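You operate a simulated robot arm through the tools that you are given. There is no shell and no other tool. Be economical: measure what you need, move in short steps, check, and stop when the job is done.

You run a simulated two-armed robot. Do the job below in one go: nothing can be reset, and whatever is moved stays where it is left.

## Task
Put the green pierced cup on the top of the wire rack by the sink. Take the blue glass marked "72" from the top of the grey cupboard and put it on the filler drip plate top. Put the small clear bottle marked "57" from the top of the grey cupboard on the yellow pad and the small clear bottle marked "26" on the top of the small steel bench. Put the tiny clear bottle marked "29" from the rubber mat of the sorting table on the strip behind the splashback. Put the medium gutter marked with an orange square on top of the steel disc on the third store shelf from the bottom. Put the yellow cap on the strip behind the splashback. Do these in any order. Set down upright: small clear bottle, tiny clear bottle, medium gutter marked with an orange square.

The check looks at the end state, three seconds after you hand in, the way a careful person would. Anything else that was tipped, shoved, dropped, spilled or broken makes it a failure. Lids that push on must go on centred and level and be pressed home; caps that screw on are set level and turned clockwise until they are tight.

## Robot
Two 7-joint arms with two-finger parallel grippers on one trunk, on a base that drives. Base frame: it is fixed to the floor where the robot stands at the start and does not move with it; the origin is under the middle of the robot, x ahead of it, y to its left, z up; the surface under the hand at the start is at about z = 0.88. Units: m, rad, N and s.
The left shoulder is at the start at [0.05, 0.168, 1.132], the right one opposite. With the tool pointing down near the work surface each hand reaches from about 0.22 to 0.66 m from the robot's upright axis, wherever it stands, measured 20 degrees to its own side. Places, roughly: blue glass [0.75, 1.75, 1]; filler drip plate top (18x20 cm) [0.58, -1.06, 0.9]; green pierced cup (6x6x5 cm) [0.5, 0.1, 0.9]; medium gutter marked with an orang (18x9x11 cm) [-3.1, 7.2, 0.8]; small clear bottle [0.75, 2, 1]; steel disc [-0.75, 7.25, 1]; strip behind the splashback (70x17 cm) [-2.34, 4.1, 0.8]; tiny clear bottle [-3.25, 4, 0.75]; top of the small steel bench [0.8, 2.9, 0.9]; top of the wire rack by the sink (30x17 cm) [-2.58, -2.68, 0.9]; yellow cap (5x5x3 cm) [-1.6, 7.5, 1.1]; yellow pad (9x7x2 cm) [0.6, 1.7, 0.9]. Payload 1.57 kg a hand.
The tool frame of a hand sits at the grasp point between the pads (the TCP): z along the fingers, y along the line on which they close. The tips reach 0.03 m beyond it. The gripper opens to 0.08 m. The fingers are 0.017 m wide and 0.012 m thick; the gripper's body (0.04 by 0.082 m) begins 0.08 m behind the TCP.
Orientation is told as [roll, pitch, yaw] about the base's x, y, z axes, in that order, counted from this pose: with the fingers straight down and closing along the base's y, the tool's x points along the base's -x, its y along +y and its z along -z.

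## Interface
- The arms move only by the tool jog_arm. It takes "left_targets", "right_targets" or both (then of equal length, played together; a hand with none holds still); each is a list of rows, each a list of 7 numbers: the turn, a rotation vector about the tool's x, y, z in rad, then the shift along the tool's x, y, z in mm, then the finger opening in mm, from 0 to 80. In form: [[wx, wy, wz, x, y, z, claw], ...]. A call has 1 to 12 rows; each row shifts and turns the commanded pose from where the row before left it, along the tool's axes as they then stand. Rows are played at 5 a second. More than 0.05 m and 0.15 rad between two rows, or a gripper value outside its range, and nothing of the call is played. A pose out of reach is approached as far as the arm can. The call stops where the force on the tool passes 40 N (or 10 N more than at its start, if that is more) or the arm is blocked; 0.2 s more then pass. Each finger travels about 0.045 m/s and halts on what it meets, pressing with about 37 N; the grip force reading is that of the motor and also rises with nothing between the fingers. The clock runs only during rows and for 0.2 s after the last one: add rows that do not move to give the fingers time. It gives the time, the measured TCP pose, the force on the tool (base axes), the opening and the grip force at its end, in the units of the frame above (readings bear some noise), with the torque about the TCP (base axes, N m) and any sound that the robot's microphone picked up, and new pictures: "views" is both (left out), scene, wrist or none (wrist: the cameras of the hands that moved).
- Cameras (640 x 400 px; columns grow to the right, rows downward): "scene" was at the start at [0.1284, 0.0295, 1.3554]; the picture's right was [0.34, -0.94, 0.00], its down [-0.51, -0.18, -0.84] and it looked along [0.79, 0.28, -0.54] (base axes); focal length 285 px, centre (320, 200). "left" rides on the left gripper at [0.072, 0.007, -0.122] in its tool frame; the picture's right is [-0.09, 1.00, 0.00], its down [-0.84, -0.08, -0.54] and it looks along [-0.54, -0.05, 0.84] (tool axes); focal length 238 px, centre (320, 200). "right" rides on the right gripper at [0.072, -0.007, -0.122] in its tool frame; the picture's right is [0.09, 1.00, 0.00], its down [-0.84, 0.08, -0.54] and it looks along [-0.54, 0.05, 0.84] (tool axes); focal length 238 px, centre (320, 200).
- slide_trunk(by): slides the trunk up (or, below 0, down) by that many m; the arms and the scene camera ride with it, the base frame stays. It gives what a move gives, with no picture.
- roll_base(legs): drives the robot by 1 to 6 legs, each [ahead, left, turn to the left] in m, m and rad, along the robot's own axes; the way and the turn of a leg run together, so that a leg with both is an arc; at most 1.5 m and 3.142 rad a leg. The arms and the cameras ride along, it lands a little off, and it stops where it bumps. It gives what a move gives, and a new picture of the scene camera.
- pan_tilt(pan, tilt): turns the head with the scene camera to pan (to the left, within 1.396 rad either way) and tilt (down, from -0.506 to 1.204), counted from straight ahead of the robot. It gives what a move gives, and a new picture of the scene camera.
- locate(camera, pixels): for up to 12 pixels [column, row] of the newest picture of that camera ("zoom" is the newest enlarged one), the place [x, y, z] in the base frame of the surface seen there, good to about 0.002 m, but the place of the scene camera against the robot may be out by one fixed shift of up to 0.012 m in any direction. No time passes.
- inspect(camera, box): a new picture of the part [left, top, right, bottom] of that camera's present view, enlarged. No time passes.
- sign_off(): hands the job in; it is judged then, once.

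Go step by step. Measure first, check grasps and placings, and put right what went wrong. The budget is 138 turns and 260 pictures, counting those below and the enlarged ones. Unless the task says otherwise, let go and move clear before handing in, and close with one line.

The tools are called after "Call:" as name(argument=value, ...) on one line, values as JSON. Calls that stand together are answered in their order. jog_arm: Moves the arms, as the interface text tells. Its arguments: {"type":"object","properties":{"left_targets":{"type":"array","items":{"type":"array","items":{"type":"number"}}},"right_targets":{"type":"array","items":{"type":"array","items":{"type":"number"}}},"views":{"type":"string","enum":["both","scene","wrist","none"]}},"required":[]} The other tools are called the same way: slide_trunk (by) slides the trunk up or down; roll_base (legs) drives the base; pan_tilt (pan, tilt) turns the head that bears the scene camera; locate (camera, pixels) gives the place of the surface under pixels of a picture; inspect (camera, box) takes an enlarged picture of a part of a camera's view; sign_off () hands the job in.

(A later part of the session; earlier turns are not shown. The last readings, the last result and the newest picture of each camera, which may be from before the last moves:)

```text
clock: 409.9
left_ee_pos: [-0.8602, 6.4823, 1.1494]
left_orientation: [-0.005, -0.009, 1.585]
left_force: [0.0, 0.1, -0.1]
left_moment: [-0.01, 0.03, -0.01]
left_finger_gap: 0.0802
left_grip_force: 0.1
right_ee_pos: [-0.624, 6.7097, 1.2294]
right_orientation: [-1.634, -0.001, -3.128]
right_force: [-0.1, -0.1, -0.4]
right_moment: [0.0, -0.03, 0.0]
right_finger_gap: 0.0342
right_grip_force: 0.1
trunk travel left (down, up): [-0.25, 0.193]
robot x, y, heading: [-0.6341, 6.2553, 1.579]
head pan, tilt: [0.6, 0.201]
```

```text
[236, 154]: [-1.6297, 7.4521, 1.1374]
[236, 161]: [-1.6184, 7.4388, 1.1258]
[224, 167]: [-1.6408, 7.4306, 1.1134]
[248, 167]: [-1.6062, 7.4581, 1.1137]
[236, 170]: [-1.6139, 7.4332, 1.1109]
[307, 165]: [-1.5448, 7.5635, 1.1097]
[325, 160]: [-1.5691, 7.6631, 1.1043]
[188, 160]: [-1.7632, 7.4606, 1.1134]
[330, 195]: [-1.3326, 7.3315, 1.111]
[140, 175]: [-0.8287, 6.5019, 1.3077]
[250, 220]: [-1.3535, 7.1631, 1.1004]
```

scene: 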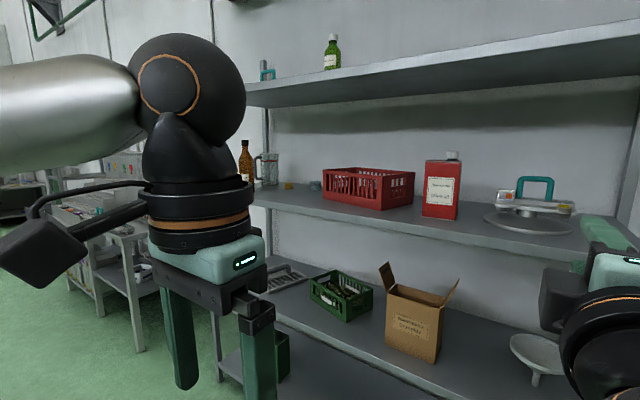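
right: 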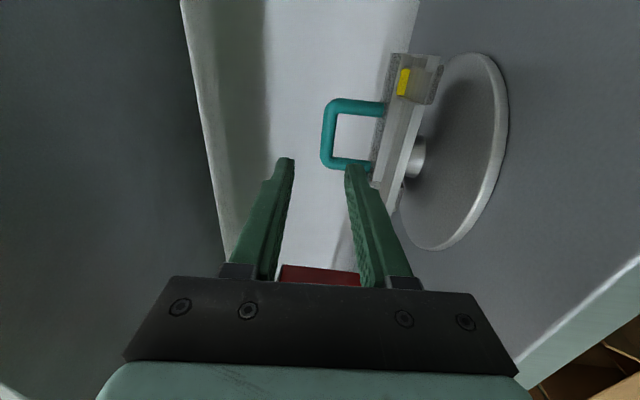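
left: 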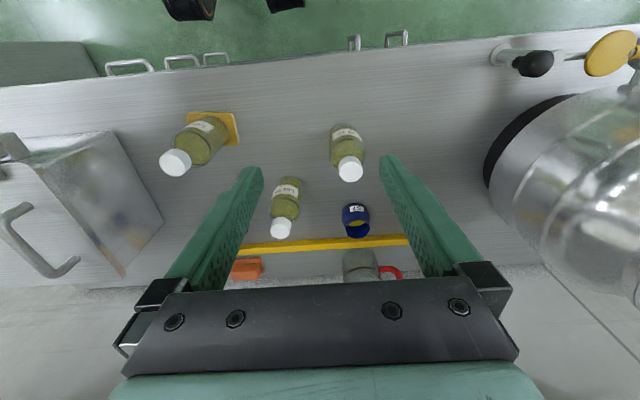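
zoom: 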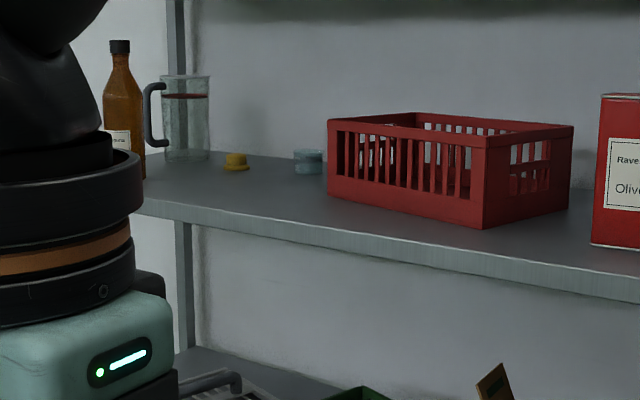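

Cap ≈(−1.627, 7.453), base z≈1.10, with a jar and jug beside. I drive left in front of it, raise the trunk, and turn the right hand back to lateral closing, pitched 0.5 rad forward.

Call:
roll_base(legs=[[0, 1.04, -0.012]])

Call:
slide_trunk(by=0.13)

Call:
jog_arm(right_targets=[[-0.1363, 0, 0, 0, 0, 0, 50], [-0.1363, 0, 0, 0, 0, 0, 70], [-0.1363, 0, 0, 0, 0, 0, 70], [-0.1363, 0, 0, 0, 0, 0, 70], [-0.1363, 0, 0, 0, 0, 0, 70], [-0.1363, 0, 0, 0, 0, 0, 70], [-0.1363, 0, 0, 0, 0, 0, 70], [-0.1363, 0, 0, 0, 0, 0, 70], [-0.1363, 0, 0, 0, 0, 0, 70], [-0.1363, 0, 0, 0, 0, 0, 70], [-0.1363, 0, 0, 0, 0, 0, 70], [-0.1363, 0, 0, 0, 0, 0, 70]], views="none")

Call:
jog_arm(right_targets=[[0, 0, 0.1428, 0, 0, 0, 70], [0, 0, 0.1428, 0, 0, 0, 70], [0, 0, 0.1428, 0, 0, 0, 70], [0, 0, 0.1428, 0, 0, 0, 70], [0, 0, 0.1428, 0, 0, 0, 70], [0, 0, 0.1428, 0, 0, 0, 70], [0, 0, 0.1428, 0, 0, 0, 70], [0, 0, 0.1428, 0, 0, 0, 70], [0, 0, 0.1428, 0, 0, 0, 70], [0, 0, 0.1428, 0, 0, 0, 70], [0, 0, 0.1428, 0, 0, 0, 70]], views="none")

Call:
jog_arm(right_targets=[[0, -0.125, 0, 0, 0, 0, 70], [0, -0.125, 0, 0, 0, 0, 70], [0, -0.125, 0, 0, 0, 0, 70], [0, -0.125, 0, 0, 0, 0, 70], [0, 0, 0, 21, 0, 38, 70], [0, 0, 0, 21, 0, 38, 70], [0, 0, 0, 21, 0, 38, 70], [0, 0, 0, 21, 0, 38, 70], [0, 0, 0, 0, 0, 0, 70]], views="scene")

```text
clock: 419.3
left_ee_pos: [-1.8904, 6.4769, 1.1492]
left_orientation: [-0.005, -0.008, 1.575]
left_force: [0.2, -0.6, 0.0]
left_moment: [0.01, -0.01, 0.02]
left_finger_gap: 0.0799
left_grip_force: 0.0
right_ee_pos: [-1.6529, 6.7039, 1.2308]
right_orientation: [-1.633, -0.002, -3.137]
right_force: [-0.4, 0.5, 0.2]
right_moment: [0.03, -0.05, 0.0]
right_finger_gap: 0.0338
right_grip_force: 0.0
trunk travel left (down, up): [-0.25, 0.193]
robot x, y, heading: [-1.668, 6.2515, 1.569]
head pan, tilt: [0.6, 0.201]
```

scene: 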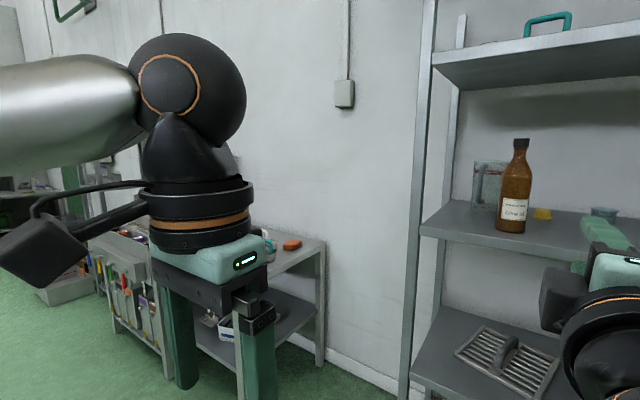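

```text
clock: 420.9
left_ee_pos: [-1.8902, 6.4785, 1.2799]
left_orientation: [-0.004, -0.008, 1.576]
left_force: [0.7, 0.0, 0.2]
left_moment: [0.0, -0.02, -0.01]
left_finger_gap: 0.0797
left_grip_force: 0.1
right_ee_pos: [-1.653, 6.7035, 1.3608]
right_orientation: [-1.635, 0.0, -3.135]
right_force: [0.0, 0.1, -0.3]
right_moment: [-0.04, -0.02, 0.01]
right_finger_gap: 0.034
right_grip_force: 0.0
trunk travel left (down, up): [-0.38, 0.063]
robot x, y, heading: [-1.6644, 6.2468, 1.569]
head pan, tilt: [0.6, 0.201]
```

```text
clock: 423.5
left_ee_pos: [-1.8905, 6.478, 1.2792]
left_orientation: [-0.003, -0.009, 1.576]
left_force: [1.1, 0.2, -0.2]
left_moment: [0.02, -0.02, -0.03]
left_finger_gap: 0.0801
left_grip_force: 0.1
right_ee_pos: [-1.6521, 6.7038, 1.3607]
right_orientation: [-1.228, -0.001, -3.137]
right_force: [0.2, -0.2, -0.6]
right_moment: [0.06, 0.03, -0.02]
right_finger_gap: 0.0698
right_grip_force: 0.0
right hand out of reach, approached as far as the arm can: row 4, 5, 6, 7, 8, 9, 10, 11, 12
trunk travel left (down, up): [-0.38, 0.063]
robot x, y, heading: [-1.6662, 6.2496, 1.57]
head pan, tilt: [0.6, 0.201]
```

```text
clock: 425.9
left_ee_pos: [-1.8901, 6.4775, 1.2785]
left_orientation: [-0.004, -0.008, 1.575]
left_force: [0.5, 0.2, 0.4]
left_moment: [-0.01, 0.01, -0.01]
left_finger_gap: 0.08
left_grip_force: 0.1
right_ee_pos: [-1.6523, 6.7043, 1.3609]
right_orientation: [0.013, -1.226, 1.563]
right_force: [0.4, -0.6, -0.3]
right_moment: [-0.01, 0.03, 0.02]
right_finger_gap: 0.07
right_grip_force: 0.1
trunk travel left (down, up): [-0.38, 0.063]
robot x, y, heading: [-1.6667, 6.2518, 1.572]
head pan, tilt: [0.6, 0.201]
```

```text
clock: 427.9
left_ee_pos: [-1.8911, 6.4774, 1.279]
left_orientation: [-0.004, -0.01, 1.576]
left_force: [0.3, 0.6, 0.0]
left_moment: [-0.06, 0.01, 0.01]
left_finger_gap: 0.08
left_grip_force: 0.1
right_ee_pos: [-1.6536, 6.8677, 1.3027]
right_orientation: [3.139, -1.414, -1.562]
right_force: [-0.1, -0.3, -0.6]
right_moment: [-0.01, 0.02, 0.04]
right_finger_gap: 0.07
right_grip_force: 0.2
trunk travel left (down, up): [-0.38, 0.063]
robot x, y, heading: [-1.6683, 6.2477, 1.574]
head pan, tilt: [0.6, 0.201]
```

scene: 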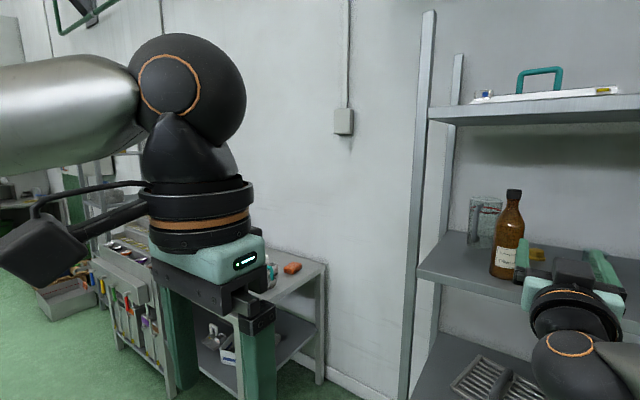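

The wrist turned further than needed: the hand now points about 99° from down. I pull back, lower, and pitch it back to about 30° from down.

Call:
jog_arm(right_targets=[[0, 0, 0, 0, 0, -45, 70], [0, 0, 0, 0, 0, -45, 70], [0, 0, 0, 0, 0, -45, 70], [0, 0, 0, 0, 0, -40, 70], [0, 0, 0, 45, 0, 0, 70], [0, 0, 0, 45, 0, 0, 70], [0, 0, 0, 40, 0, 0, 70], [0, 0.14, 0, 0, 0, 0, 70], [0, 0.14, 0, 0, 0, 0, 70], [0, 0.14, 0, 0, 0, 0, 70], [0, 0.14, 0, 0, 0, 0, 70]], views="none")

Call:
jog_arm(right_targets=[[0, 0.14, 0, 0, 0, 0, 70], [0, 0.14, 0, 0, 0, 0, 70], [0, 0.14, 0, 0, 0, 0, 70], [0, 0.14, 0, 0, 0, 0, 70], [0, 0.1, 0, 0, 0, 0, 70], [0, 0, 0, 0, 0, 0, 70]], views="none")

Call:
pan_tilt(pan=0.0, tilt=0.3)

```text
clock: 430.3
left_ee_pos: [-1.8888, 6.4779, 1.2792]
left_orientation: [-0.004, -0.009, 1.576]
left_force: [0.7, 0.0, 0.0]
left_moment: [0.01, 0.0, 0.01]
left_finger_gap: 0.08
left_grip_force: 0.1
right_ee_pos: [-1.6526, 6.7132, 1.1442]
right_orientation: [0.0, -1.164, 1.575]
right_force: [-0.2, 0.4, 0.7]
right_moment: [0.04, 0.0, 0.01]
right_finger_gap: 0.0704
right_grip_force: 0.1
trunk travel left (down, up): [-0.38, 0.063]
robot x, y, heading: [-1.6659, 6.2517, 1.568]
head pan, tilt: [0.6, 0.201]
```

```text
clock: 431.7
left_ee_pos: [-1.8901, 6.4788, 1.2789]
left_orientation: [-0.004, -0.009, 1.577]
left_force: [-0.2, -0.1, -0.7]
left_moment: [-0.03, -0.02, 0.0]
left_finger_gap: 0.0798
left_grip_force: 0.1
right_ee_pos: [-1.6513, 6.7135, 1.1449]
right_orientation: [-0.001, -0.506, 1.574]
right_force: [0.4, 0.2, -0.7]
right_moment: [0.05, -0.05, 0.02]
right_finger_gap: 0.0701
right_grip_force: 0.1
trunk travel left (down, up): [-0.38, 0.063]
robot x, y, heading: [-1.6673, 6.2496, 1.574]
head pan, tilt: [0.6, 0.201]
```

```text
clock: 432.7
left_ee_pos: [-1.8917, 6.477, 1.2785]
left_orientation: [-0.003, -0.008, 1.576]
left_force: [-1.0, -0.3, -0.7]
left_moment: [0.03, -0.04, -0.02]
left_finger_gap: 0.08
left_grip_force: 0.1
right_ee_pos: [-1.6509, 6.7128, 1.1457]
right_orientation: [0.0, -0.506, 1.575]
right_force: [0.5, 0.8, 0.4]
right_moment: [0.02, 0.01, 0.02]
right_finger_gap: 0.0703
right_grip_force: 0.0
trunk travel left (down, up): [-0.38, 0.063]
robot x, y, heading: [-1.6635, 6.2489, 1.573]
head pan, tilt: [0.0, 0.3]
```

scene: 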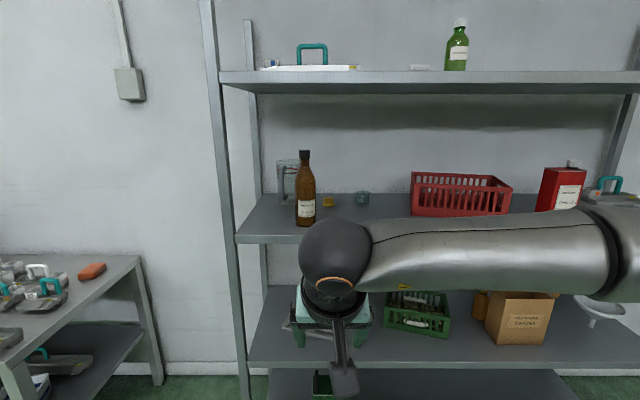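

Call:
locate(camera="scene", pixels=[[306, 215], [314, 205], [305, 155], [329, 202], [329, 198], [323, 206], [335, 206], [362, 198], [290, 180], [297, 190]])

Call:
inspect(camera="scene", box=[270, 140, 400, 240])

Call:
jog_arm(right_targets=[[0, 0, 0, -17, 0, -31, 70], [0, 0, 0, 0, -20, 0, 70], [0, 0, 0, 0, 0, 0, 70]], views="none")

```text
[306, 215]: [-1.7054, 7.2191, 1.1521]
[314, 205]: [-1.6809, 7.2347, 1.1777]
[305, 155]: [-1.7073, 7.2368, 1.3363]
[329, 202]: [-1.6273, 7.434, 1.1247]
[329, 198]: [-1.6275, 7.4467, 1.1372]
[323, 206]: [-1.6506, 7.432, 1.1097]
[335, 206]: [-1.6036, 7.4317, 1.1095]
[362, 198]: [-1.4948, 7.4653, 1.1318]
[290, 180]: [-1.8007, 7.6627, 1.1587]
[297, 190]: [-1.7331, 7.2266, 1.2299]
```

```text
4.00 times, centred on (335, 190) of scene
```

zoom: 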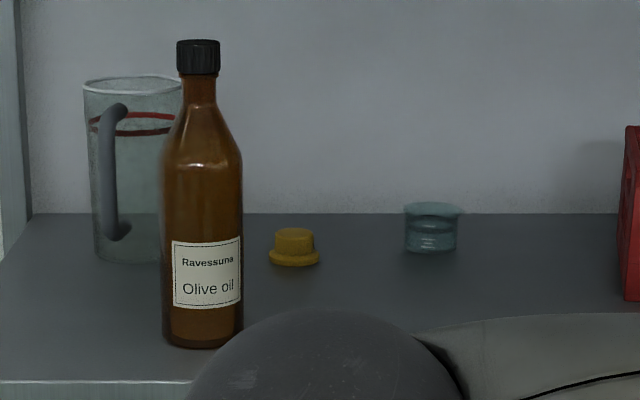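

```text
clock: 433.5
left_ee_pos: [-1.8902, 6.4767, 1.2785]
left_orientation: [-0.005, -0.011, 1.576]
left_force: [-1.3, -0.3, -0.2]
left_moment: [-0.01, 0.03, 0.02]
left_finger_gap: 0.08
left_grip_force: 0.2
right_ee_pos: [-1.6322, 6.7134, 1.1809]
right_orientation: [0.0, -0.506, 1.576]
right_force: [0.2, -0.7, -0.5]
right_moment: [0.02, -0.03, 0.02]
right_finger_gap: 0.0702
right_grip_force: 0.1
trunk travel left (down, up): [-0.38, 0.063]
robot x, y, heading: [-1.6616, 6.2476, 1.565]
head pan, tilt: [0.0, 0.3]
```

The amber bottle's right edge is x≈−1.677, so I enter offset 40 mm to the right with the fingers at 56 mm, driving forward 0.58 m.

Call:
jog_arm(right_targets=[[0, 0, 0, 0, -40, 0, 56], [0, 0, 0, 0, 0, 0, 56]], views="none")

Call:
roll_base(legs=[[0.58, 0, 0.005]])

Call:
inspect(camera="right", box=[0, 0, 640, 400])

```text
clock: 434.1
left_ee_pos: [-1.8916, 6.4773, 1.2776]
left_orientation: [-0.004, -0.01, 1.577]
left_force: [-0.5, -0.9, 0.2]
left_moment: [0.0, -0.01, 0.0]
left_finger_gap: 0.08
left_grip_force: 0.0
right_ee_pos: [-1.5941, 6.7138, 1.1805]
right_orientation: [0.002, -0.508, 1.575]
right_force: [-1.1, 0.2, 0.2]
right_moment: [-0.01, -0.05, -0.02]
right_finger_gap: 0.0559
right_grip_force: 0.1
trunk travel left (down, up): [-0.38, 0.063]
robot x, y, heading: [-1.6639, 6.251, 1.571]
head pan, tilt: [0.0, 0.3]
```

```text
clock: 437.4
left_ee_pos: [-1.8907, 7.0599, 1.2783]
left_orientation: [-0.004, -0.009, 1.576]
left_force: [-0.2, 0.2, -0.4]
left_moment: [-0.01, 0.03, 0.05]
left_finger_gap: 0.0801
left_grip_force: 0.1
right_ee_pos: [-1.5933, 7.2969, 1.1817]
right_orientation: [0.001, -0.505, 1.574]
right_force: [0.8, 0.3, -0.3]
right_moment: [0.0, 0.02, -0.02]
right_finger_gap: 0.056
right_grip_force: 0.0
trunk travel left (down, up): [-0.38, 0.063]
robot x, y, heading: [-1.6665, 6.8323, 1.57]
head pan, tilt: [0.0, 0.3]
```

scene: 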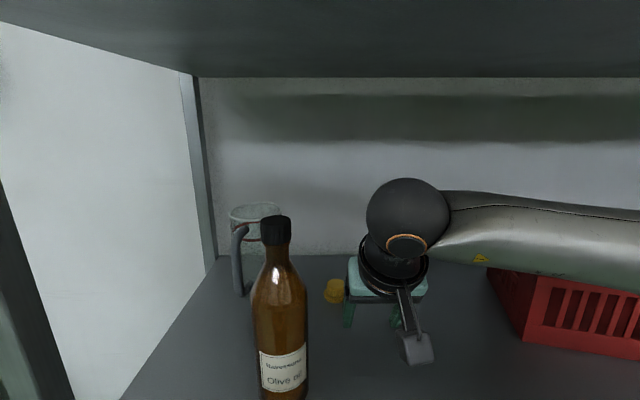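

```text
1.00 times, centred on (320, 200) of right (not enlarged: the box is as wide or as high as the picture)
```

zoom: 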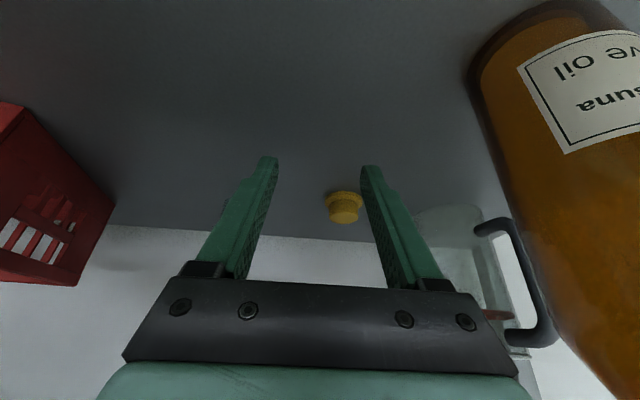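

Call:
locate(camera="zoom", pixels=[[326, 200], [362, 198], [343, 193], [345, 215], [345, 221], [340, 202], [300, 180], [440, 212], [233, 195]])

```text
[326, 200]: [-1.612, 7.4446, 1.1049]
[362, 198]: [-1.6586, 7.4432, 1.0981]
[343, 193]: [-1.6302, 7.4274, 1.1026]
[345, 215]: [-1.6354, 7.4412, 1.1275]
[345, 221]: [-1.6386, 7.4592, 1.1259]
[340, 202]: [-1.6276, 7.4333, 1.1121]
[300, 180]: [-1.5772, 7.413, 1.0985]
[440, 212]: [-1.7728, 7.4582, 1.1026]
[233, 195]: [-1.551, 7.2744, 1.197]
```

Cap centre ≈(−1.633, 7.451), shelf 1.0985. I go forward past the bottle, left 40 mm, forward, then down to TCP z≈1.135.

Call:
jog_arm(right_targets=[[0, 0, 0, -30, 0, 16.5, 60], [0, 0, 0, -30, 0, 16.5, 60], [0, 0, 0, -30, 0, 16.5, 60], [0, 0, 0, 0, 40, 0, 60], [0, 0, 0, -37, 0, 20, 60], [0, 0, 0, 0, 0, 0, 60]], views="wrist")

```text
clock: 438.8
left_ee_pos: [-1.8913, 7.0589, 1.2788]
left_orientation: [-0.002, -0.011, 1.576]
left_force: [0.1, 0.0, -1.2]
left_moment: [0.02, -0.04, -0.02]
left_finger_gap: 0.0801
left_grip_force: 0.2
right_ee_pos: [-1.6361, 7.4413, 1.1809]
right_orientation: [0.0, -0.508, 1.577]
right_force: [-0.3, 0.2, -0.1]
right_moment: [0.01, -0.01, -0.01]
right_finger_gap: 0.06
right_grip_force: 0.1
trunk travel left (down, up): [-0.38, 0.063]
robot x, y, heading: [-1.667, 6.8317, 1.569]
head pan, tilt: [0.0, 0.3]
```

right: 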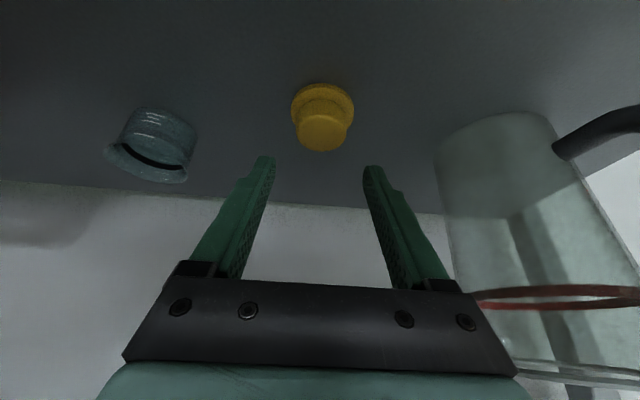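

Aligned (cap col 322). Descend 46 mm, close, lift 35 mm.

Call:
jog_arm(right_targets=[[0, 0, 0, 11, 0, 20, 60], [0, 0, 0, 11, 0, 20, 60], [0, 0, 0, 0, 0, 0, 50], [0, 0, 0, 0, 0, 0, 35], [0, 0, 0, 0, 0, 0, 20], [0, 0, 0, 0, 0, 0, 20], [0, 0, 0, 0, 0, 0, 20], [0, 0, 0, -8, 0, -15, 20], [0, 0, 0, -9, 0, -16, 20], [0, 0, 0, 0, 0, 0, 20]], views="wrist")

```text
clock: 441.0
left_ee_pos: [-1.8907, 7.0606, 1.2783]
left_orientation: [-0.005, -0.008, 1.577]
left_force: [-1.1, 1.2, -0.8]
left_moment: [-0.01, 0.01, 0.01]
left_finger_gap: 0.0799
left_grip_force: 0.1
right_ee_pos: [-1.6338, 7.4413, 1.1713]
right_orientation: [-0.001, -0.506, 1.574]
right_force: [-0.1, 0.2, -0.8]
right_moment: [0.01, 0.0, 0.01]
right_finger_gap: 0.0372
right_grip_force: 37.6
trunk travel left (down, up): [-0.38, 0.063]
robot x, y, heading: [-1.667, 6.8317, 1.569]
head pan, tilt: [0.0, 0.3]
```

right: 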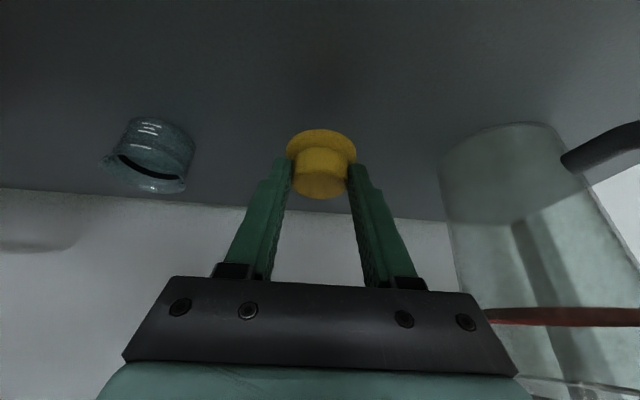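

Cap held on its knob (gap 37 mm). I withdraw along the reverse path, back out, turn around and drive toward the sorting table.

Call:
jog_arm(right_targets=[[0, 0, 0, 37, 0, -20, 20], [0, 0, 0, 0, -40, 0, 20], [0, 0, 0, 30, 0, -16.5, 20], [0, 0, 0, 30, 0, -16.5, 20], [0, 0, 0, 30, 0, -16.5, 20], [0, 0, 0, 0, 0, 0, 20]], views="none")

Call:
roll_base(legs=[[-0.6, 0, 0], [0, 0, 3.1], [0, -0.7, 0], [0.7, 0, 0.04]])

Call:
pan_tilt(pan=0.0, tilt=0.45)

```text
clock: 442.4
left_ee_pos: [-1.8917, 7.0603, 1.279]
left_orientation: [-0.004, -0.008, 1.576]
left_force: [-0.2, -1.3, -0.4]
left_moment: [-0.02, 0.01, -0.05]
left_finger_gap: 0.0798
left_grip_force: 0.1
right_ee_pos: [-1.5936, 7.2968, 1.1717]
right_orientation: [0.001, -0.507, 1.574]
right_force: [0.8, 0.2, -0.5]
right_moment: [-0.02, 0.0, -0.01]
right_finger_gap: 0.037
right_grip_force: 37.4
trunk travel left (down, up): [-0.38, 0.063]
robot x, y, heading: [-1.6652, 6.8337, 1.571]
head pan, tilt: [0.0, 0.3]
```

```text
clock: 462.6
left_ee_pos: [-2.1566, 5.3374, 1.2792]
left_orientation: [-0.004, -0.01, -1.569]
left_force: [0.0, -0.3, 0.1]
left_moment: [0.02, -0.01, 0.01]
left_finger_gap: 0.0803
left_grip_force: 0.1
right_ee_pos: [-2.4535, 5.1028, 1.1701]
right_orientation: [0.002, -0.506, -1.571]
right_force: [-0.1, -0.2, -0.2]
right_moment: [0.01, -0.04, -0.02]
right_finger_gap: 0.0369
right_grip_force: 37.6
trunk travel left (down, up): [-0.38, 0.063]
robot x, y, heading: [-2.3793, 5.5668, -1.57]
head pan, tilt: [0.0, 0.3]
```

scene: 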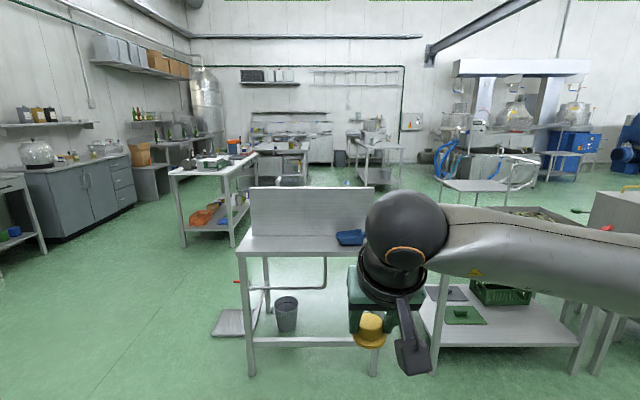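

```text
clock: 463.3
left_ee_pos: [-2.1568, 5.3392, 1.279]
left_orientation: [-0.005, -0.01, -1.568]
left_force: [-0.8, 0.5, 1.2]
left_moment: [0.0, -0.01, -0.01]
left_finger_gap: 0.0801
left_grip_force: 0.1
right_ee_pos: [-2.4553, 5.1037, 1.1709]
right_orientation: [0.0, -0.508, -1.572]
right_force: [0.5, 0.2, -0.5]
right_moment: [-0.01, -0.01, 0.01]
right_finger_gap: 0.0372
right_grip_force: 37.6
trunk travel left (down, up): [-0.38, 0.063]
robot x, y, heading: [-2.3796, 5.5652, -1.573]
head pan, tilt: [0.0, 0.45]
```

scene: 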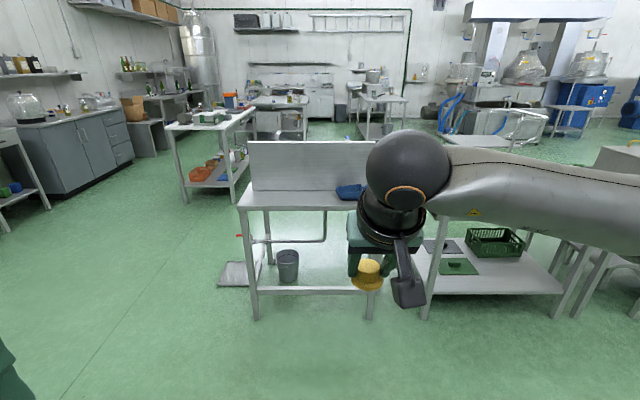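

The strip is the near ledge of the table (240–380, 190–210), with a blue item at (352,190). I measure it.

Call:
locate(camera="scene", pixels=[[242, 207], [300, 208], [300, 193], [250, 145], [300, 143], [340, 192], [352, 199], [370, 208], [300, 200], [258, 193], [440, 230], [470, 250]])

Call:
inspect(camera="scene", box=[230, 130, 430, 240])

```text
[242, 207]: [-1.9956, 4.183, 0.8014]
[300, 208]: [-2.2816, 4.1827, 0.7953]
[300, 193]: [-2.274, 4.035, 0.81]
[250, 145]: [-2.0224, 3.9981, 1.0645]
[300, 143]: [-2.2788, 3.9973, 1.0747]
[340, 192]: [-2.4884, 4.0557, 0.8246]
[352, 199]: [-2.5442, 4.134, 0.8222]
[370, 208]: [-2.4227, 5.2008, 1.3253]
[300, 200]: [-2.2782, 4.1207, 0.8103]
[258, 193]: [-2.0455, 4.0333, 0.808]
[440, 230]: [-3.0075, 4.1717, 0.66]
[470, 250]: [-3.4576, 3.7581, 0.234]
```

```text
3.20 times, centred on (330, 185) of scene
```

zoom: 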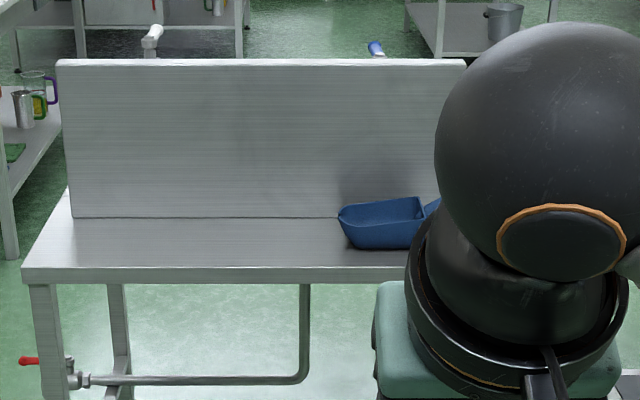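

Strip: x −2.0…−2.7, y ≈4.03–4.18, top ≈0.80; scoop at x<−2.46. I'll set the cap at ≈(−2.30,4.11). Drive in and lower the trunk.

Call:
roll_base(legs=[[0, 0.155, 0], [0.9, 0, 0]])

Call:
slide_trunk(by=-0.2)

Call:
jog_arm(right_targets=[[0, 0, 0, 10, 0, 20, 20], [0, 0, 0, 10, 0, 20, 20], [0, 0, 0, 10, 0, 20, 20], [0, 0, 0, 0, 0, 0, 20]], views="both")

```text
clock: 469.6
left_ee_pos: [-2.001, 4.4443, 1.2783]
left_orientation: [-0.003, -0.009, -1.567]
left_force: [0.2, -0.1, 0.2]
left_moment: [0.02, 0.02, 0.02]
left_finger_gap: 0.0799
left_grip_force: 0.1
right_ee_pos: [-2.2976, 4.2095, 1.1705]
right_orientation: [0.0, -0.505, -1.567]
right_force: [-0.4, 0.3, -0.8]
right_moment: [-0.01, 0.01, -0.03]
right_finger_gap: 0.0372
right_grip_force: 37.0
trunk travel left (down, up): [-0.38, 0.063]
robot x, y, heading: [-2.2284, 4.672, -1.574]
head pan, tilt: [0.0, 0.45]
```

scene: 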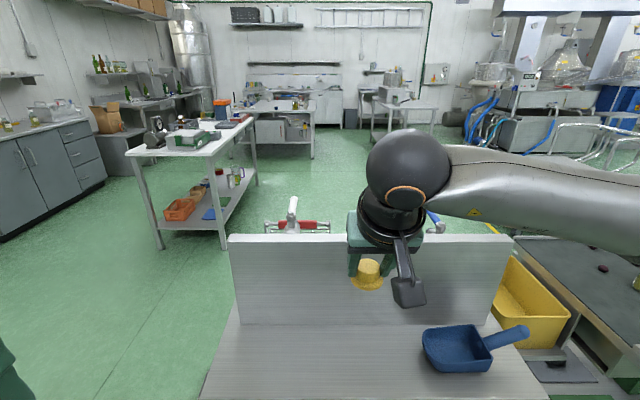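

```text
clock: 471.8
left_ee_pos: [-1.9993, 4.4444, 1.0793]
left_orientation: [-0.001, -0.01, -1.566]
left_force: [-0.9, -0.3, 0.1]
left_moment: [-0.01, -0.02, 0.01]
left_finger_gap: 0.0799
left_grip_force: 0.1
right_ee_pos: [-2.2985, 4.2095, 0.9708]
right_orientation: [0.001, -0.507, -1.567]
right_force: [0.4, 0.1, -0.6]
right_moment: [-0.01, -0.01, 0.03]
right_finger_gap: 0.0374
right_grip_force: 37.2
trunk travel left (down, up): [-0.18, 0.263]
robot x, y, heading: [-2.2224, 4.6729, -1.564]
head pan, tilt: [0.0, 0.45]
```

```text
clock: 472.8
left_ee_pos: [-2.0, 4.4454, 1.0784]
left_orientation: [-0.003, -0.01, -1.568]
left_force: [-0.5, -0.2, 0.7]
left_moment: [0.05, 0.0, -0.01]
left_finger_gap: 0.0802
left_grip_force: 0.0
right_ee_pos: [-2.2962, 4.2071, 0.9035]
right_orientation: [-0.001, -0.506, -1.568]
right_force: [0.0, 0.3, -0.5]
right_moment: [0.02, 0.0, 0.02]
right_finger_gap: 0.0373
right_grip_force: 37.2
trunk travel left (down, up): [-0.18, 0.263]
robot x, y, heading: [-2.2241, 4.6734, -1.571]
head pan, tilt: [0.0, 0.45]
```

scene: 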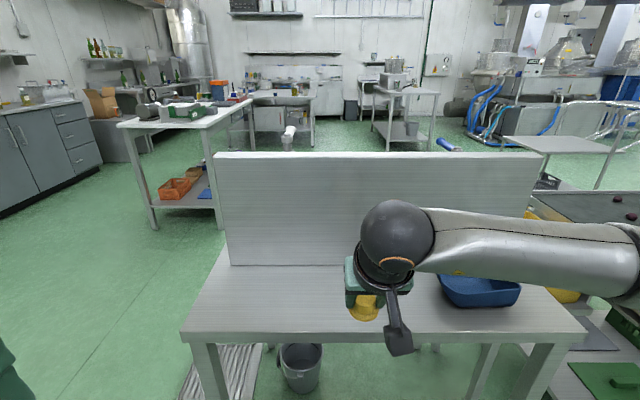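
right: 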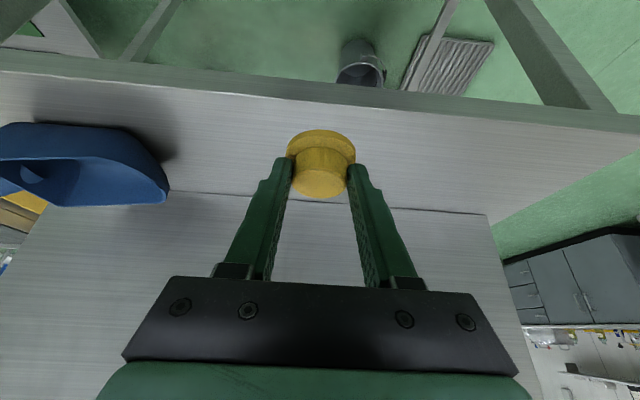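

Call:
locate(camera="right", pixels=[[240, 130], [450, 180], [240, 185], [450, 205], [240, 92], [320, 150], [165, 185], [240, 230]])

Call:
jog_arm(right_targets=[[0, 0, 0, -38, 0, 21, 20], [0, 0, 0, -38, 0, 21, 20], [0, 0, 0, 10, 0, 18, 20], [0, 0, 0, 10, 0, 18, 20], [0, 0, 0, 0, 0, 0, 20]], views="wrist")

```text
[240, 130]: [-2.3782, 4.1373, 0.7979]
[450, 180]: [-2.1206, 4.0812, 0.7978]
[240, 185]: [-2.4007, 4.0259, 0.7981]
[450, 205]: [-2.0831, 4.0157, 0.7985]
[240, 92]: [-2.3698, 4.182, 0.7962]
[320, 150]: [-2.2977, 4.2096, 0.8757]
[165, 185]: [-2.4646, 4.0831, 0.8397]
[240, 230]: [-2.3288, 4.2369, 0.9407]
```

```text
clock: 474.0
left_ee_pos: [-2.0004, 4.4441, 1.0788]
left_orientation: [-0.004, -0.012, -1.568]
left_force: [0.0, 1.6, -0.4]
left_moment: [0.0, -0.02, -0.03]
left_finger_gap: 0.08
left_grip_force: 0.0
right_ee_pos: [-2.2964, 4.1184, 0.8613]
right_orientation: [0.0, -0.506, -1.566]
right_force: [0.6, -0.4, 0.0]
right_moment: [0.03, -0.01, -0.03]
right_finger_gap: 0.0367
right_grip_force: 37.5
trunk travel left (down, up): [-0.18, 0.263]
robot x, y, heading: [-2.2252, 4.6745, -1.57]
head pan, tilt: [0.0, 0.45]
```

right: 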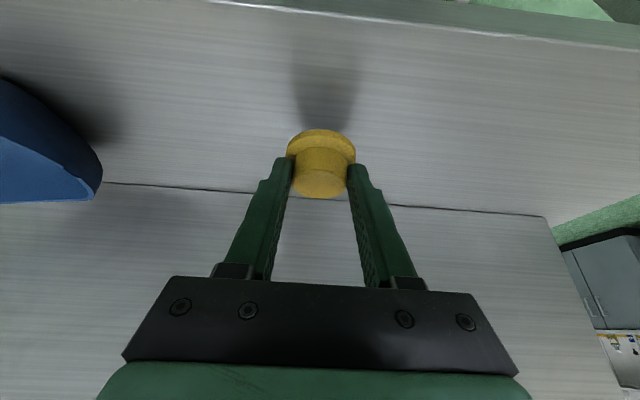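

Strip top is 0.798; expected contact at TCP ≈0.836. Lower to contact, ease, release and rise.

Call:
jog_arm(right_targets=[[0, 0, 0, 6, 0, 10.5, 20], [0, 0, 0, 3.9, 0, 7, 20], [0, 0, 0, 1, 0, 1.8, 20], [0, 0, 0, 1, 0, 1.8, 20], [0, 0, 0, 0.5, 0, 0.9, 20], [0, 0, 0, 0.5, 0, 0.9, 20], [0, 0, 0, 0, 0, 0, 20]], views="none")

Call:
jog_arm(right_targets=[[0, 0, 0, -0.3, 0, -0.5, 24], [0, 0, 0, 0, 0, 0, 34], [0, 0, 0, 0, 0, 0, 46], [0, 0, 0, 0, 0, 0, 60], [0, 0, 0, 0, 0, 0, 60], [0, 0, 0, -10, 0, -18, 60], [0, 0, 0, -20, 0, -36, 60], [0, 0, 0, -20, 0, -36, 60], [0, 0, 0, 0, 0, -40, 70], [0, 0, 0, 20, 0, -40, 70]], views="wrist")

Call:
pan_tilt(pan=-0.9, tilt=0.5)

```text
clock: 475.6
left_ee_pos: [-1.9991, 4.4463, 1.0796]
left_orientation: [-0.002, -0.011, -1.566]
left_force: [0.4, 0.5, 1.6]
left_moment: [0.0, 0.01, 0.02]
left_finger_gap: 0.0801
left_grip_force: 0.1
right_ee_pos: [-2.2961, 4.1178, 0.8391]
right_orientation: [0.002, -0.512, -1.569]
right_force: [-0.4, -0.5, 14.9]
right_moment: [-0.18, 0.15, 0.02]
right_finger_gap: 0.0369
right_grip_force: 37.1
trunk travel left (down, up): [-0.18, 0.263]
robot x, y, heading: [-2.2272, 4.6734, -1.573]
head pan, tilt: [0.0, 0.45]
```

```text
clock: 477.8
left_ee_pos: [-1.9993, 4.445, 1.0785]
left_orientation: [-0.002, -0.01, -1.567]
left_force: [0.3, 0.8, 0.3]
left_moment: [0.02, -0.01, -0.01]
left_finger_gap: 0.0802
left_grip_force: 0.1
right_ee_pos: [-2.2975, 4.1759, 1.0009]
right_orientation: [0.001, -0.506, -1.567]
right_force: [0.0, -0.2, 0.1]
right_moment: [0.02, 0.02, -0.01]
right_finger_gap: 0.0699
right_grip_force: 0.0
trunk travel left (down, up): [-0.18, 0.263]
robot x, y, heading: [-2.2269, 4.6775, -1.571]
head pan, tilt: [0.0, 0.45]
```

right: 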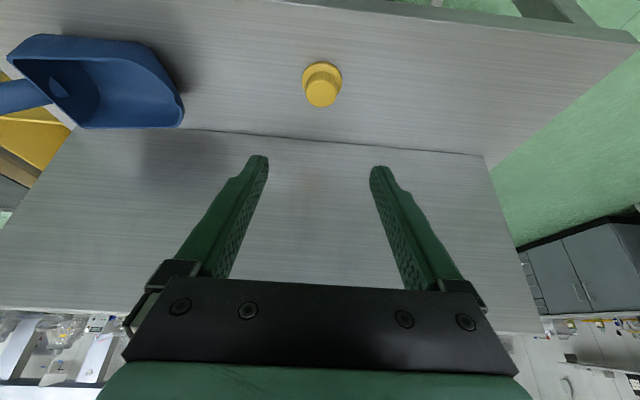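

```text
clock: 479.0
left_ee_pos: [-1.9998, 4.4448, 1.0785]
left_orientation: [-0.003, -0.01, -1.568]
left_force: [0.4, -0.1, -0.2]
left_moment: [0.0, 0.0, 0.03]
left_finger_gap: 0.0799
left_grip_force: 0.0
right_ee_pos: [-2.2988, 4.1744, 0.9999]
right_orientation: [0.0, -0.506, -1.566]
right_force: [-0.6, -0.3, 0.3]
right_moment: [0.0, 0.0, -0.01]
right_finger_gap: 0.0699
right_grip_force: 0.1
trunk travel left (down, up): [-0.18, 0.263]
robot x, y, heading: [-2.2216, 4.6752, -1.573]
head pan, tilt: [-0.901, 0.499]
```

scene: 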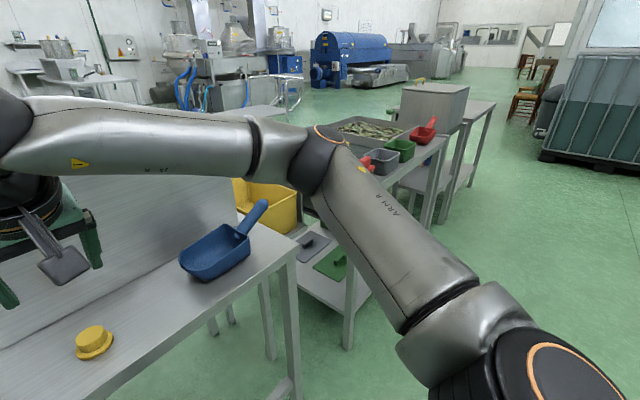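

The cap stands well on the strip. Now to the sorting table: back off, slide right, and look.

Call:
roll_base(legs=[[-0.35, 0, 0], [0, -0.95, 0]])

Call:
pan_tilt(pan=0.15, tilt=0.5)

Call:
inspect(camera="right", box=[0, 0, 640, 400])

```text
clock: 489.6
left_ee_pos: [-2.9548, 4.7927, 1.0789]
left_orientation: [-0.004, -0.01, -1.564]
left_force: [-1.0, -0.5, -0.2]
left_moment: [0.03, 0.01, -0.02]
left_finger_gap: 0.0802
left_grip_force: 0.1
right_ee_pos: [-3.2519, 4.5213, 1.0003]
right_orientation: [0.0, -0.507, -1.564]
right_force: [-0.7, -0.1, -0.1]
right_moment: [0.0, 0.03, 0.03]
right_finger_gap: 0.0701
right_grip_force: 0.0
trunk travel left (down, up): [-0.18, 0.263]
robot x, y, heading: [-3.1828, 5.0215, -1.57]
head pan, tilt: [-0.901, 0.499]
```

scene: 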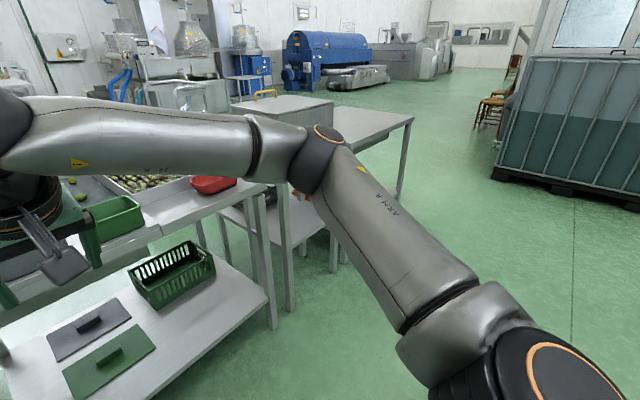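

```text
clock: 490.9
left_ee_pos: [-2.9552, 4.7924, 1.0785]
left_orientation: [-0.005, -0.009, -1.566]
left_force: [0.4, -1.0, -0.5]
left_moment: [0.04, 0.02, 0.0]
left_finger_gap: 0.0797
left_grip_force: 0.1
right_ee_pos: [-3.2525, 4.5211, 0.9998]
right_orientation: [0.0, -0.506, -1.565]
right_force: [0.8, -0.1, -0.9]
right_moment: [-0.01, -0.02, 0.02]
right_finger_gap: 0.0702
right_grip_force: 0.1
trunk travel left (down, up): [-0.18, 0.263]
robot x, y, heading: [-3.1787, 5.0178, -1.563]
head pan, tilt: [0.15, 0.499]
```

scene: 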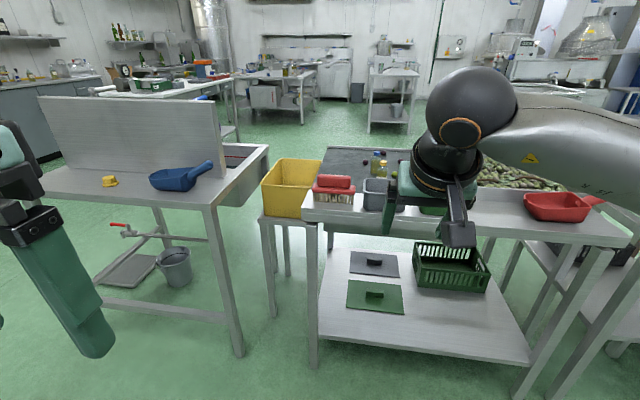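

```text
1.00 times, centred on (320, 200) of right (not enlarged: the box is as wide or as high as the picture)
```

zoom: 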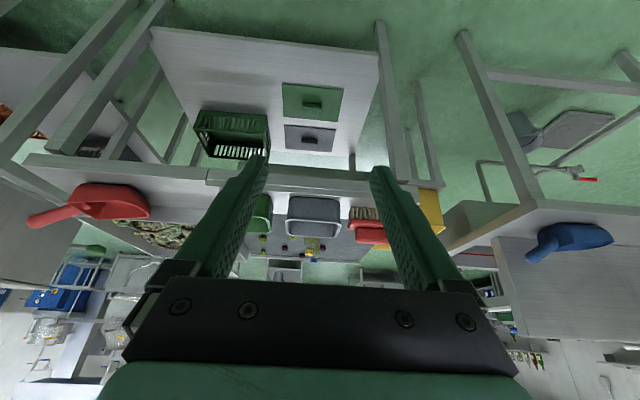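

Small bottles stand on the mat near (378,162). I enlarge and measure there.

Call:
inspect(camera="scene", box=[300, 135, 420, 215])

Call:
locate(camera="zoom", pixels=[[408, 90], [408, 140], [395, 130], [420, 130], [440, 120], [440, 160], [360, 150], [385, 235], [160, 230], [330, 100], [460, 200], [400, 300]])

```text
5.00 times, centred on (360, 175) of scene
```

zoom: 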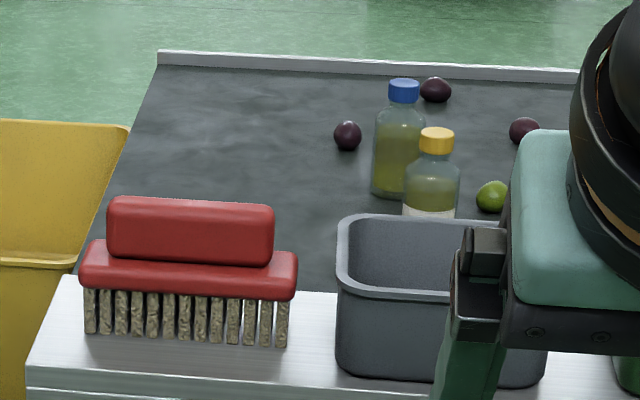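

```text
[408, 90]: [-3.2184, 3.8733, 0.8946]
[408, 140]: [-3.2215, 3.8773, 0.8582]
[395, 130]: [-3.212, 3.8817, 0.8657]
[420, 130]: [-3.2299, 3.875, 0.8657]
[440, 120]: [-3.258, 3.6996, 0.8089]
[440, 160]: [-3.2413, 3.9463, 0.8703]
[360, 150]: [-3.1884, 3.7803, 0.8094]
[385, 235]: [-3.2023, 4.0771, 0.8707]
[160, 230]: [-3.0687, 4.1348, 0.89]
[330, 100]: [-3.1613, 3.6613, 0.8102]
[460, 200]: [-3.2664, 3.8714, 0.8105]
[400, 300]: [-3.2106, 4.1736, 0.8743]
```

Two bottles (blue cap ≈(−3.22,3.89); yellow cap ≈(−3.24,3.96)); I must read the labels. I raise the trunk, move in, and look down.

Call:
slide_trunk(by=0.22)

Call:
jog_arm(right_targets=[[0, 0, 0, 0, -45, 0, 70], [0, 0, 0, 0, -45, 0, 70], [0, 0, 0, 0, -40, 0, 70]], views="none")

Call:
roll_base(legs=[[0.36, 0, 0]])

Call:
pan_tilt(pan=0.1, tilt=0.75)

Call:
inspect(camera="scene", box=[250, 100, 430, 220])

```text
clock: 493.2
left_ee_pos: [-2.9558, 4.792, 1.2986]
left_orientation: [-0.005, -0.01, -1.564]
left_force: [0.7, -0.4, -0.1]
left_moment: [0.02, 0.01, 0.0]
left_finger_gap: 0.0799
left_grip_force: 0.1
right_ee_pos: [-3.2523, 4.5213, 1.2201]
right_orientation: [0.0, -0.506, -1.563]
right_force: [-0.2, -0.3, 0.3]
right_moment: [0.0, -0.03, -0.02]
right_finger_gap: 0.0701
right_grip_force: 0.1
trunk travel left (down, up): [-0.4, 0.043]
robot x, y, heading: [-3.1832, 5.0203, -1.561]
head pan, tilt: [0.15, 0.499]
```

```text
clock: 494.0
left_ee_pos: [-2.9558, 4.7933, 1.2996]
left_orientation: [-0.003, -0.011, -1.565]
left_force: [0.6, 1.3, -0.7]
left_moment: [-0.02, -0.02, 0.05]
left_finger_gap: 0.0802
left_grip_force: 0.2
right_ee_pos: [-3.3839, 4.5214, 1.2186]
right_orientation: [0.0, -0.508, -1.564]
right_force: [-0.2, 0.1, -0.1]
right_moment: [0.0, 0.02, 0.02]
right_finger_gap: 0.0702
right_grip_force: 0.0
trunk travel left (down, up): [-0.4, 0.043]
robot x, y, heading: [-3.1838, 5.0214, -1.57]
head pan, tilt: [0.15, 0.499]
```

```text
clock: 496.3
left_ee_pos: [-2.9543, 4.4326, 1.2987]
left_orientation: [-0.005, -0.009, -1.564]
left_force: [0.3, -0.1, -0.3]
left_moment: [0.01, 0.0, 0.01]
left_finger_gap: 0.0804
left_grip_force: 0.0
right_ee_pos: [-3.3804, 4.1613, 1.2181]
right_orientation: [0.0, -0.505, -1.566]
right_force: [-1.5, 0.2, 0.1]
right_moment: [0.0, -0.01, -0.01]
right_finger_gap: 0.07
right_grip_force: 0.1
trunk travel left (down, up): [-0.4, 0.043]
robot x, y, heading: [-3.1784, 4.6598, -1.563]
head pan, tilt: [0.15, 0.499]
```

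scene: 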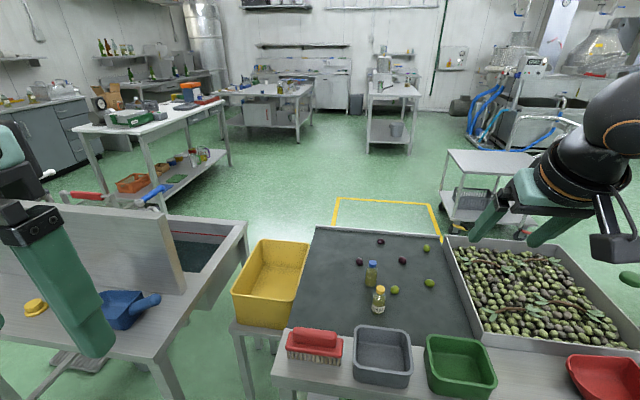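

```text
clock: 497.1
left_ee_pos: [-2.954, 4.4325, 1.2992]
left_orientation: [-0.005, -0.01, -1.564]
left_force: [-0.7, 0.1, 0.1]
left_moment: [-0.03, 0.01, 0.02]
left_finger_gap: 0.0797
left_grip_force: 0.1
right_ee_pos: [-3.3813, 4.1614, 1.2193]
right_orientation: [-0.001, -0.509, -1.566]
right_force: [-0.5, 0.7, 0.0]
right_moment: [-0.02, -0.04, 0.01]
right_finger_gap: 0.0699
right_grip_force: 0.1
trunk travel left (down, up): [-0.4, 0.043]
robot x, y, heading: [-3.1799, 4.6587, -1.57]
head pan, tilt: [0.099, 0.75]
```

scene: 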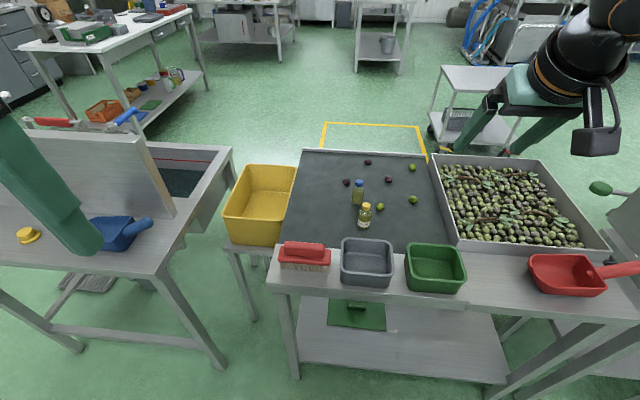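

```text
3.33 times, centred on (340, 160) of scene
```

zoom: 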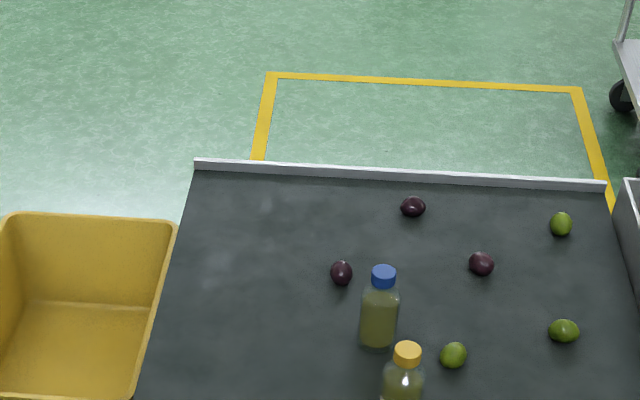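

Call:
inspect(camera="scene", box=[330, 170, 400, 240])

Call:
locate(camera="scene", pixels=[[365, 207], [364, 224], [359, 215], [370, 215], [359, 182], [358, 202], [380, 206], [413, 200], [347, 183], [340, 220], [366, 258]])

```text
5.71 times, centred on (365, 205) of scene
```

zoom: 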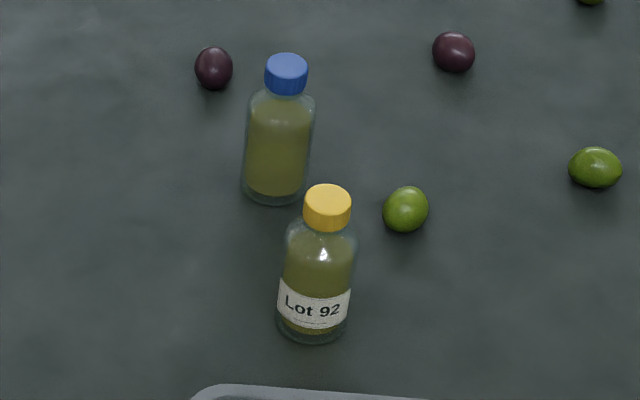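

```text
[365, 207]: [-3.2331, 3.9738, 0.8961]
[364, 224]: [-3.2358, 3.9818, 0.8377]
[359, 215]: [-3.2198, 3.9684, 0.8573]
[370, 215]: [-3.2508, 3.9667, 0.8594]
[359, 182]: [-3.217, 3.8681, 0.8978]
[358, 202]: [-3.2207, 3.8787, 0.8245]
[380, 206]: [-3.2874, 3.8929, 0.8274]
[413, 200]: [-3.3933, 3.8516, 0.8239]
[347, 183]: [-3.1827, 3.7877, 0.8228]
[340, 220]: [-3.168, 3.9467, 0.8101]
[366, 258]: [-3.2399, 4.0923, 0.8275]
```

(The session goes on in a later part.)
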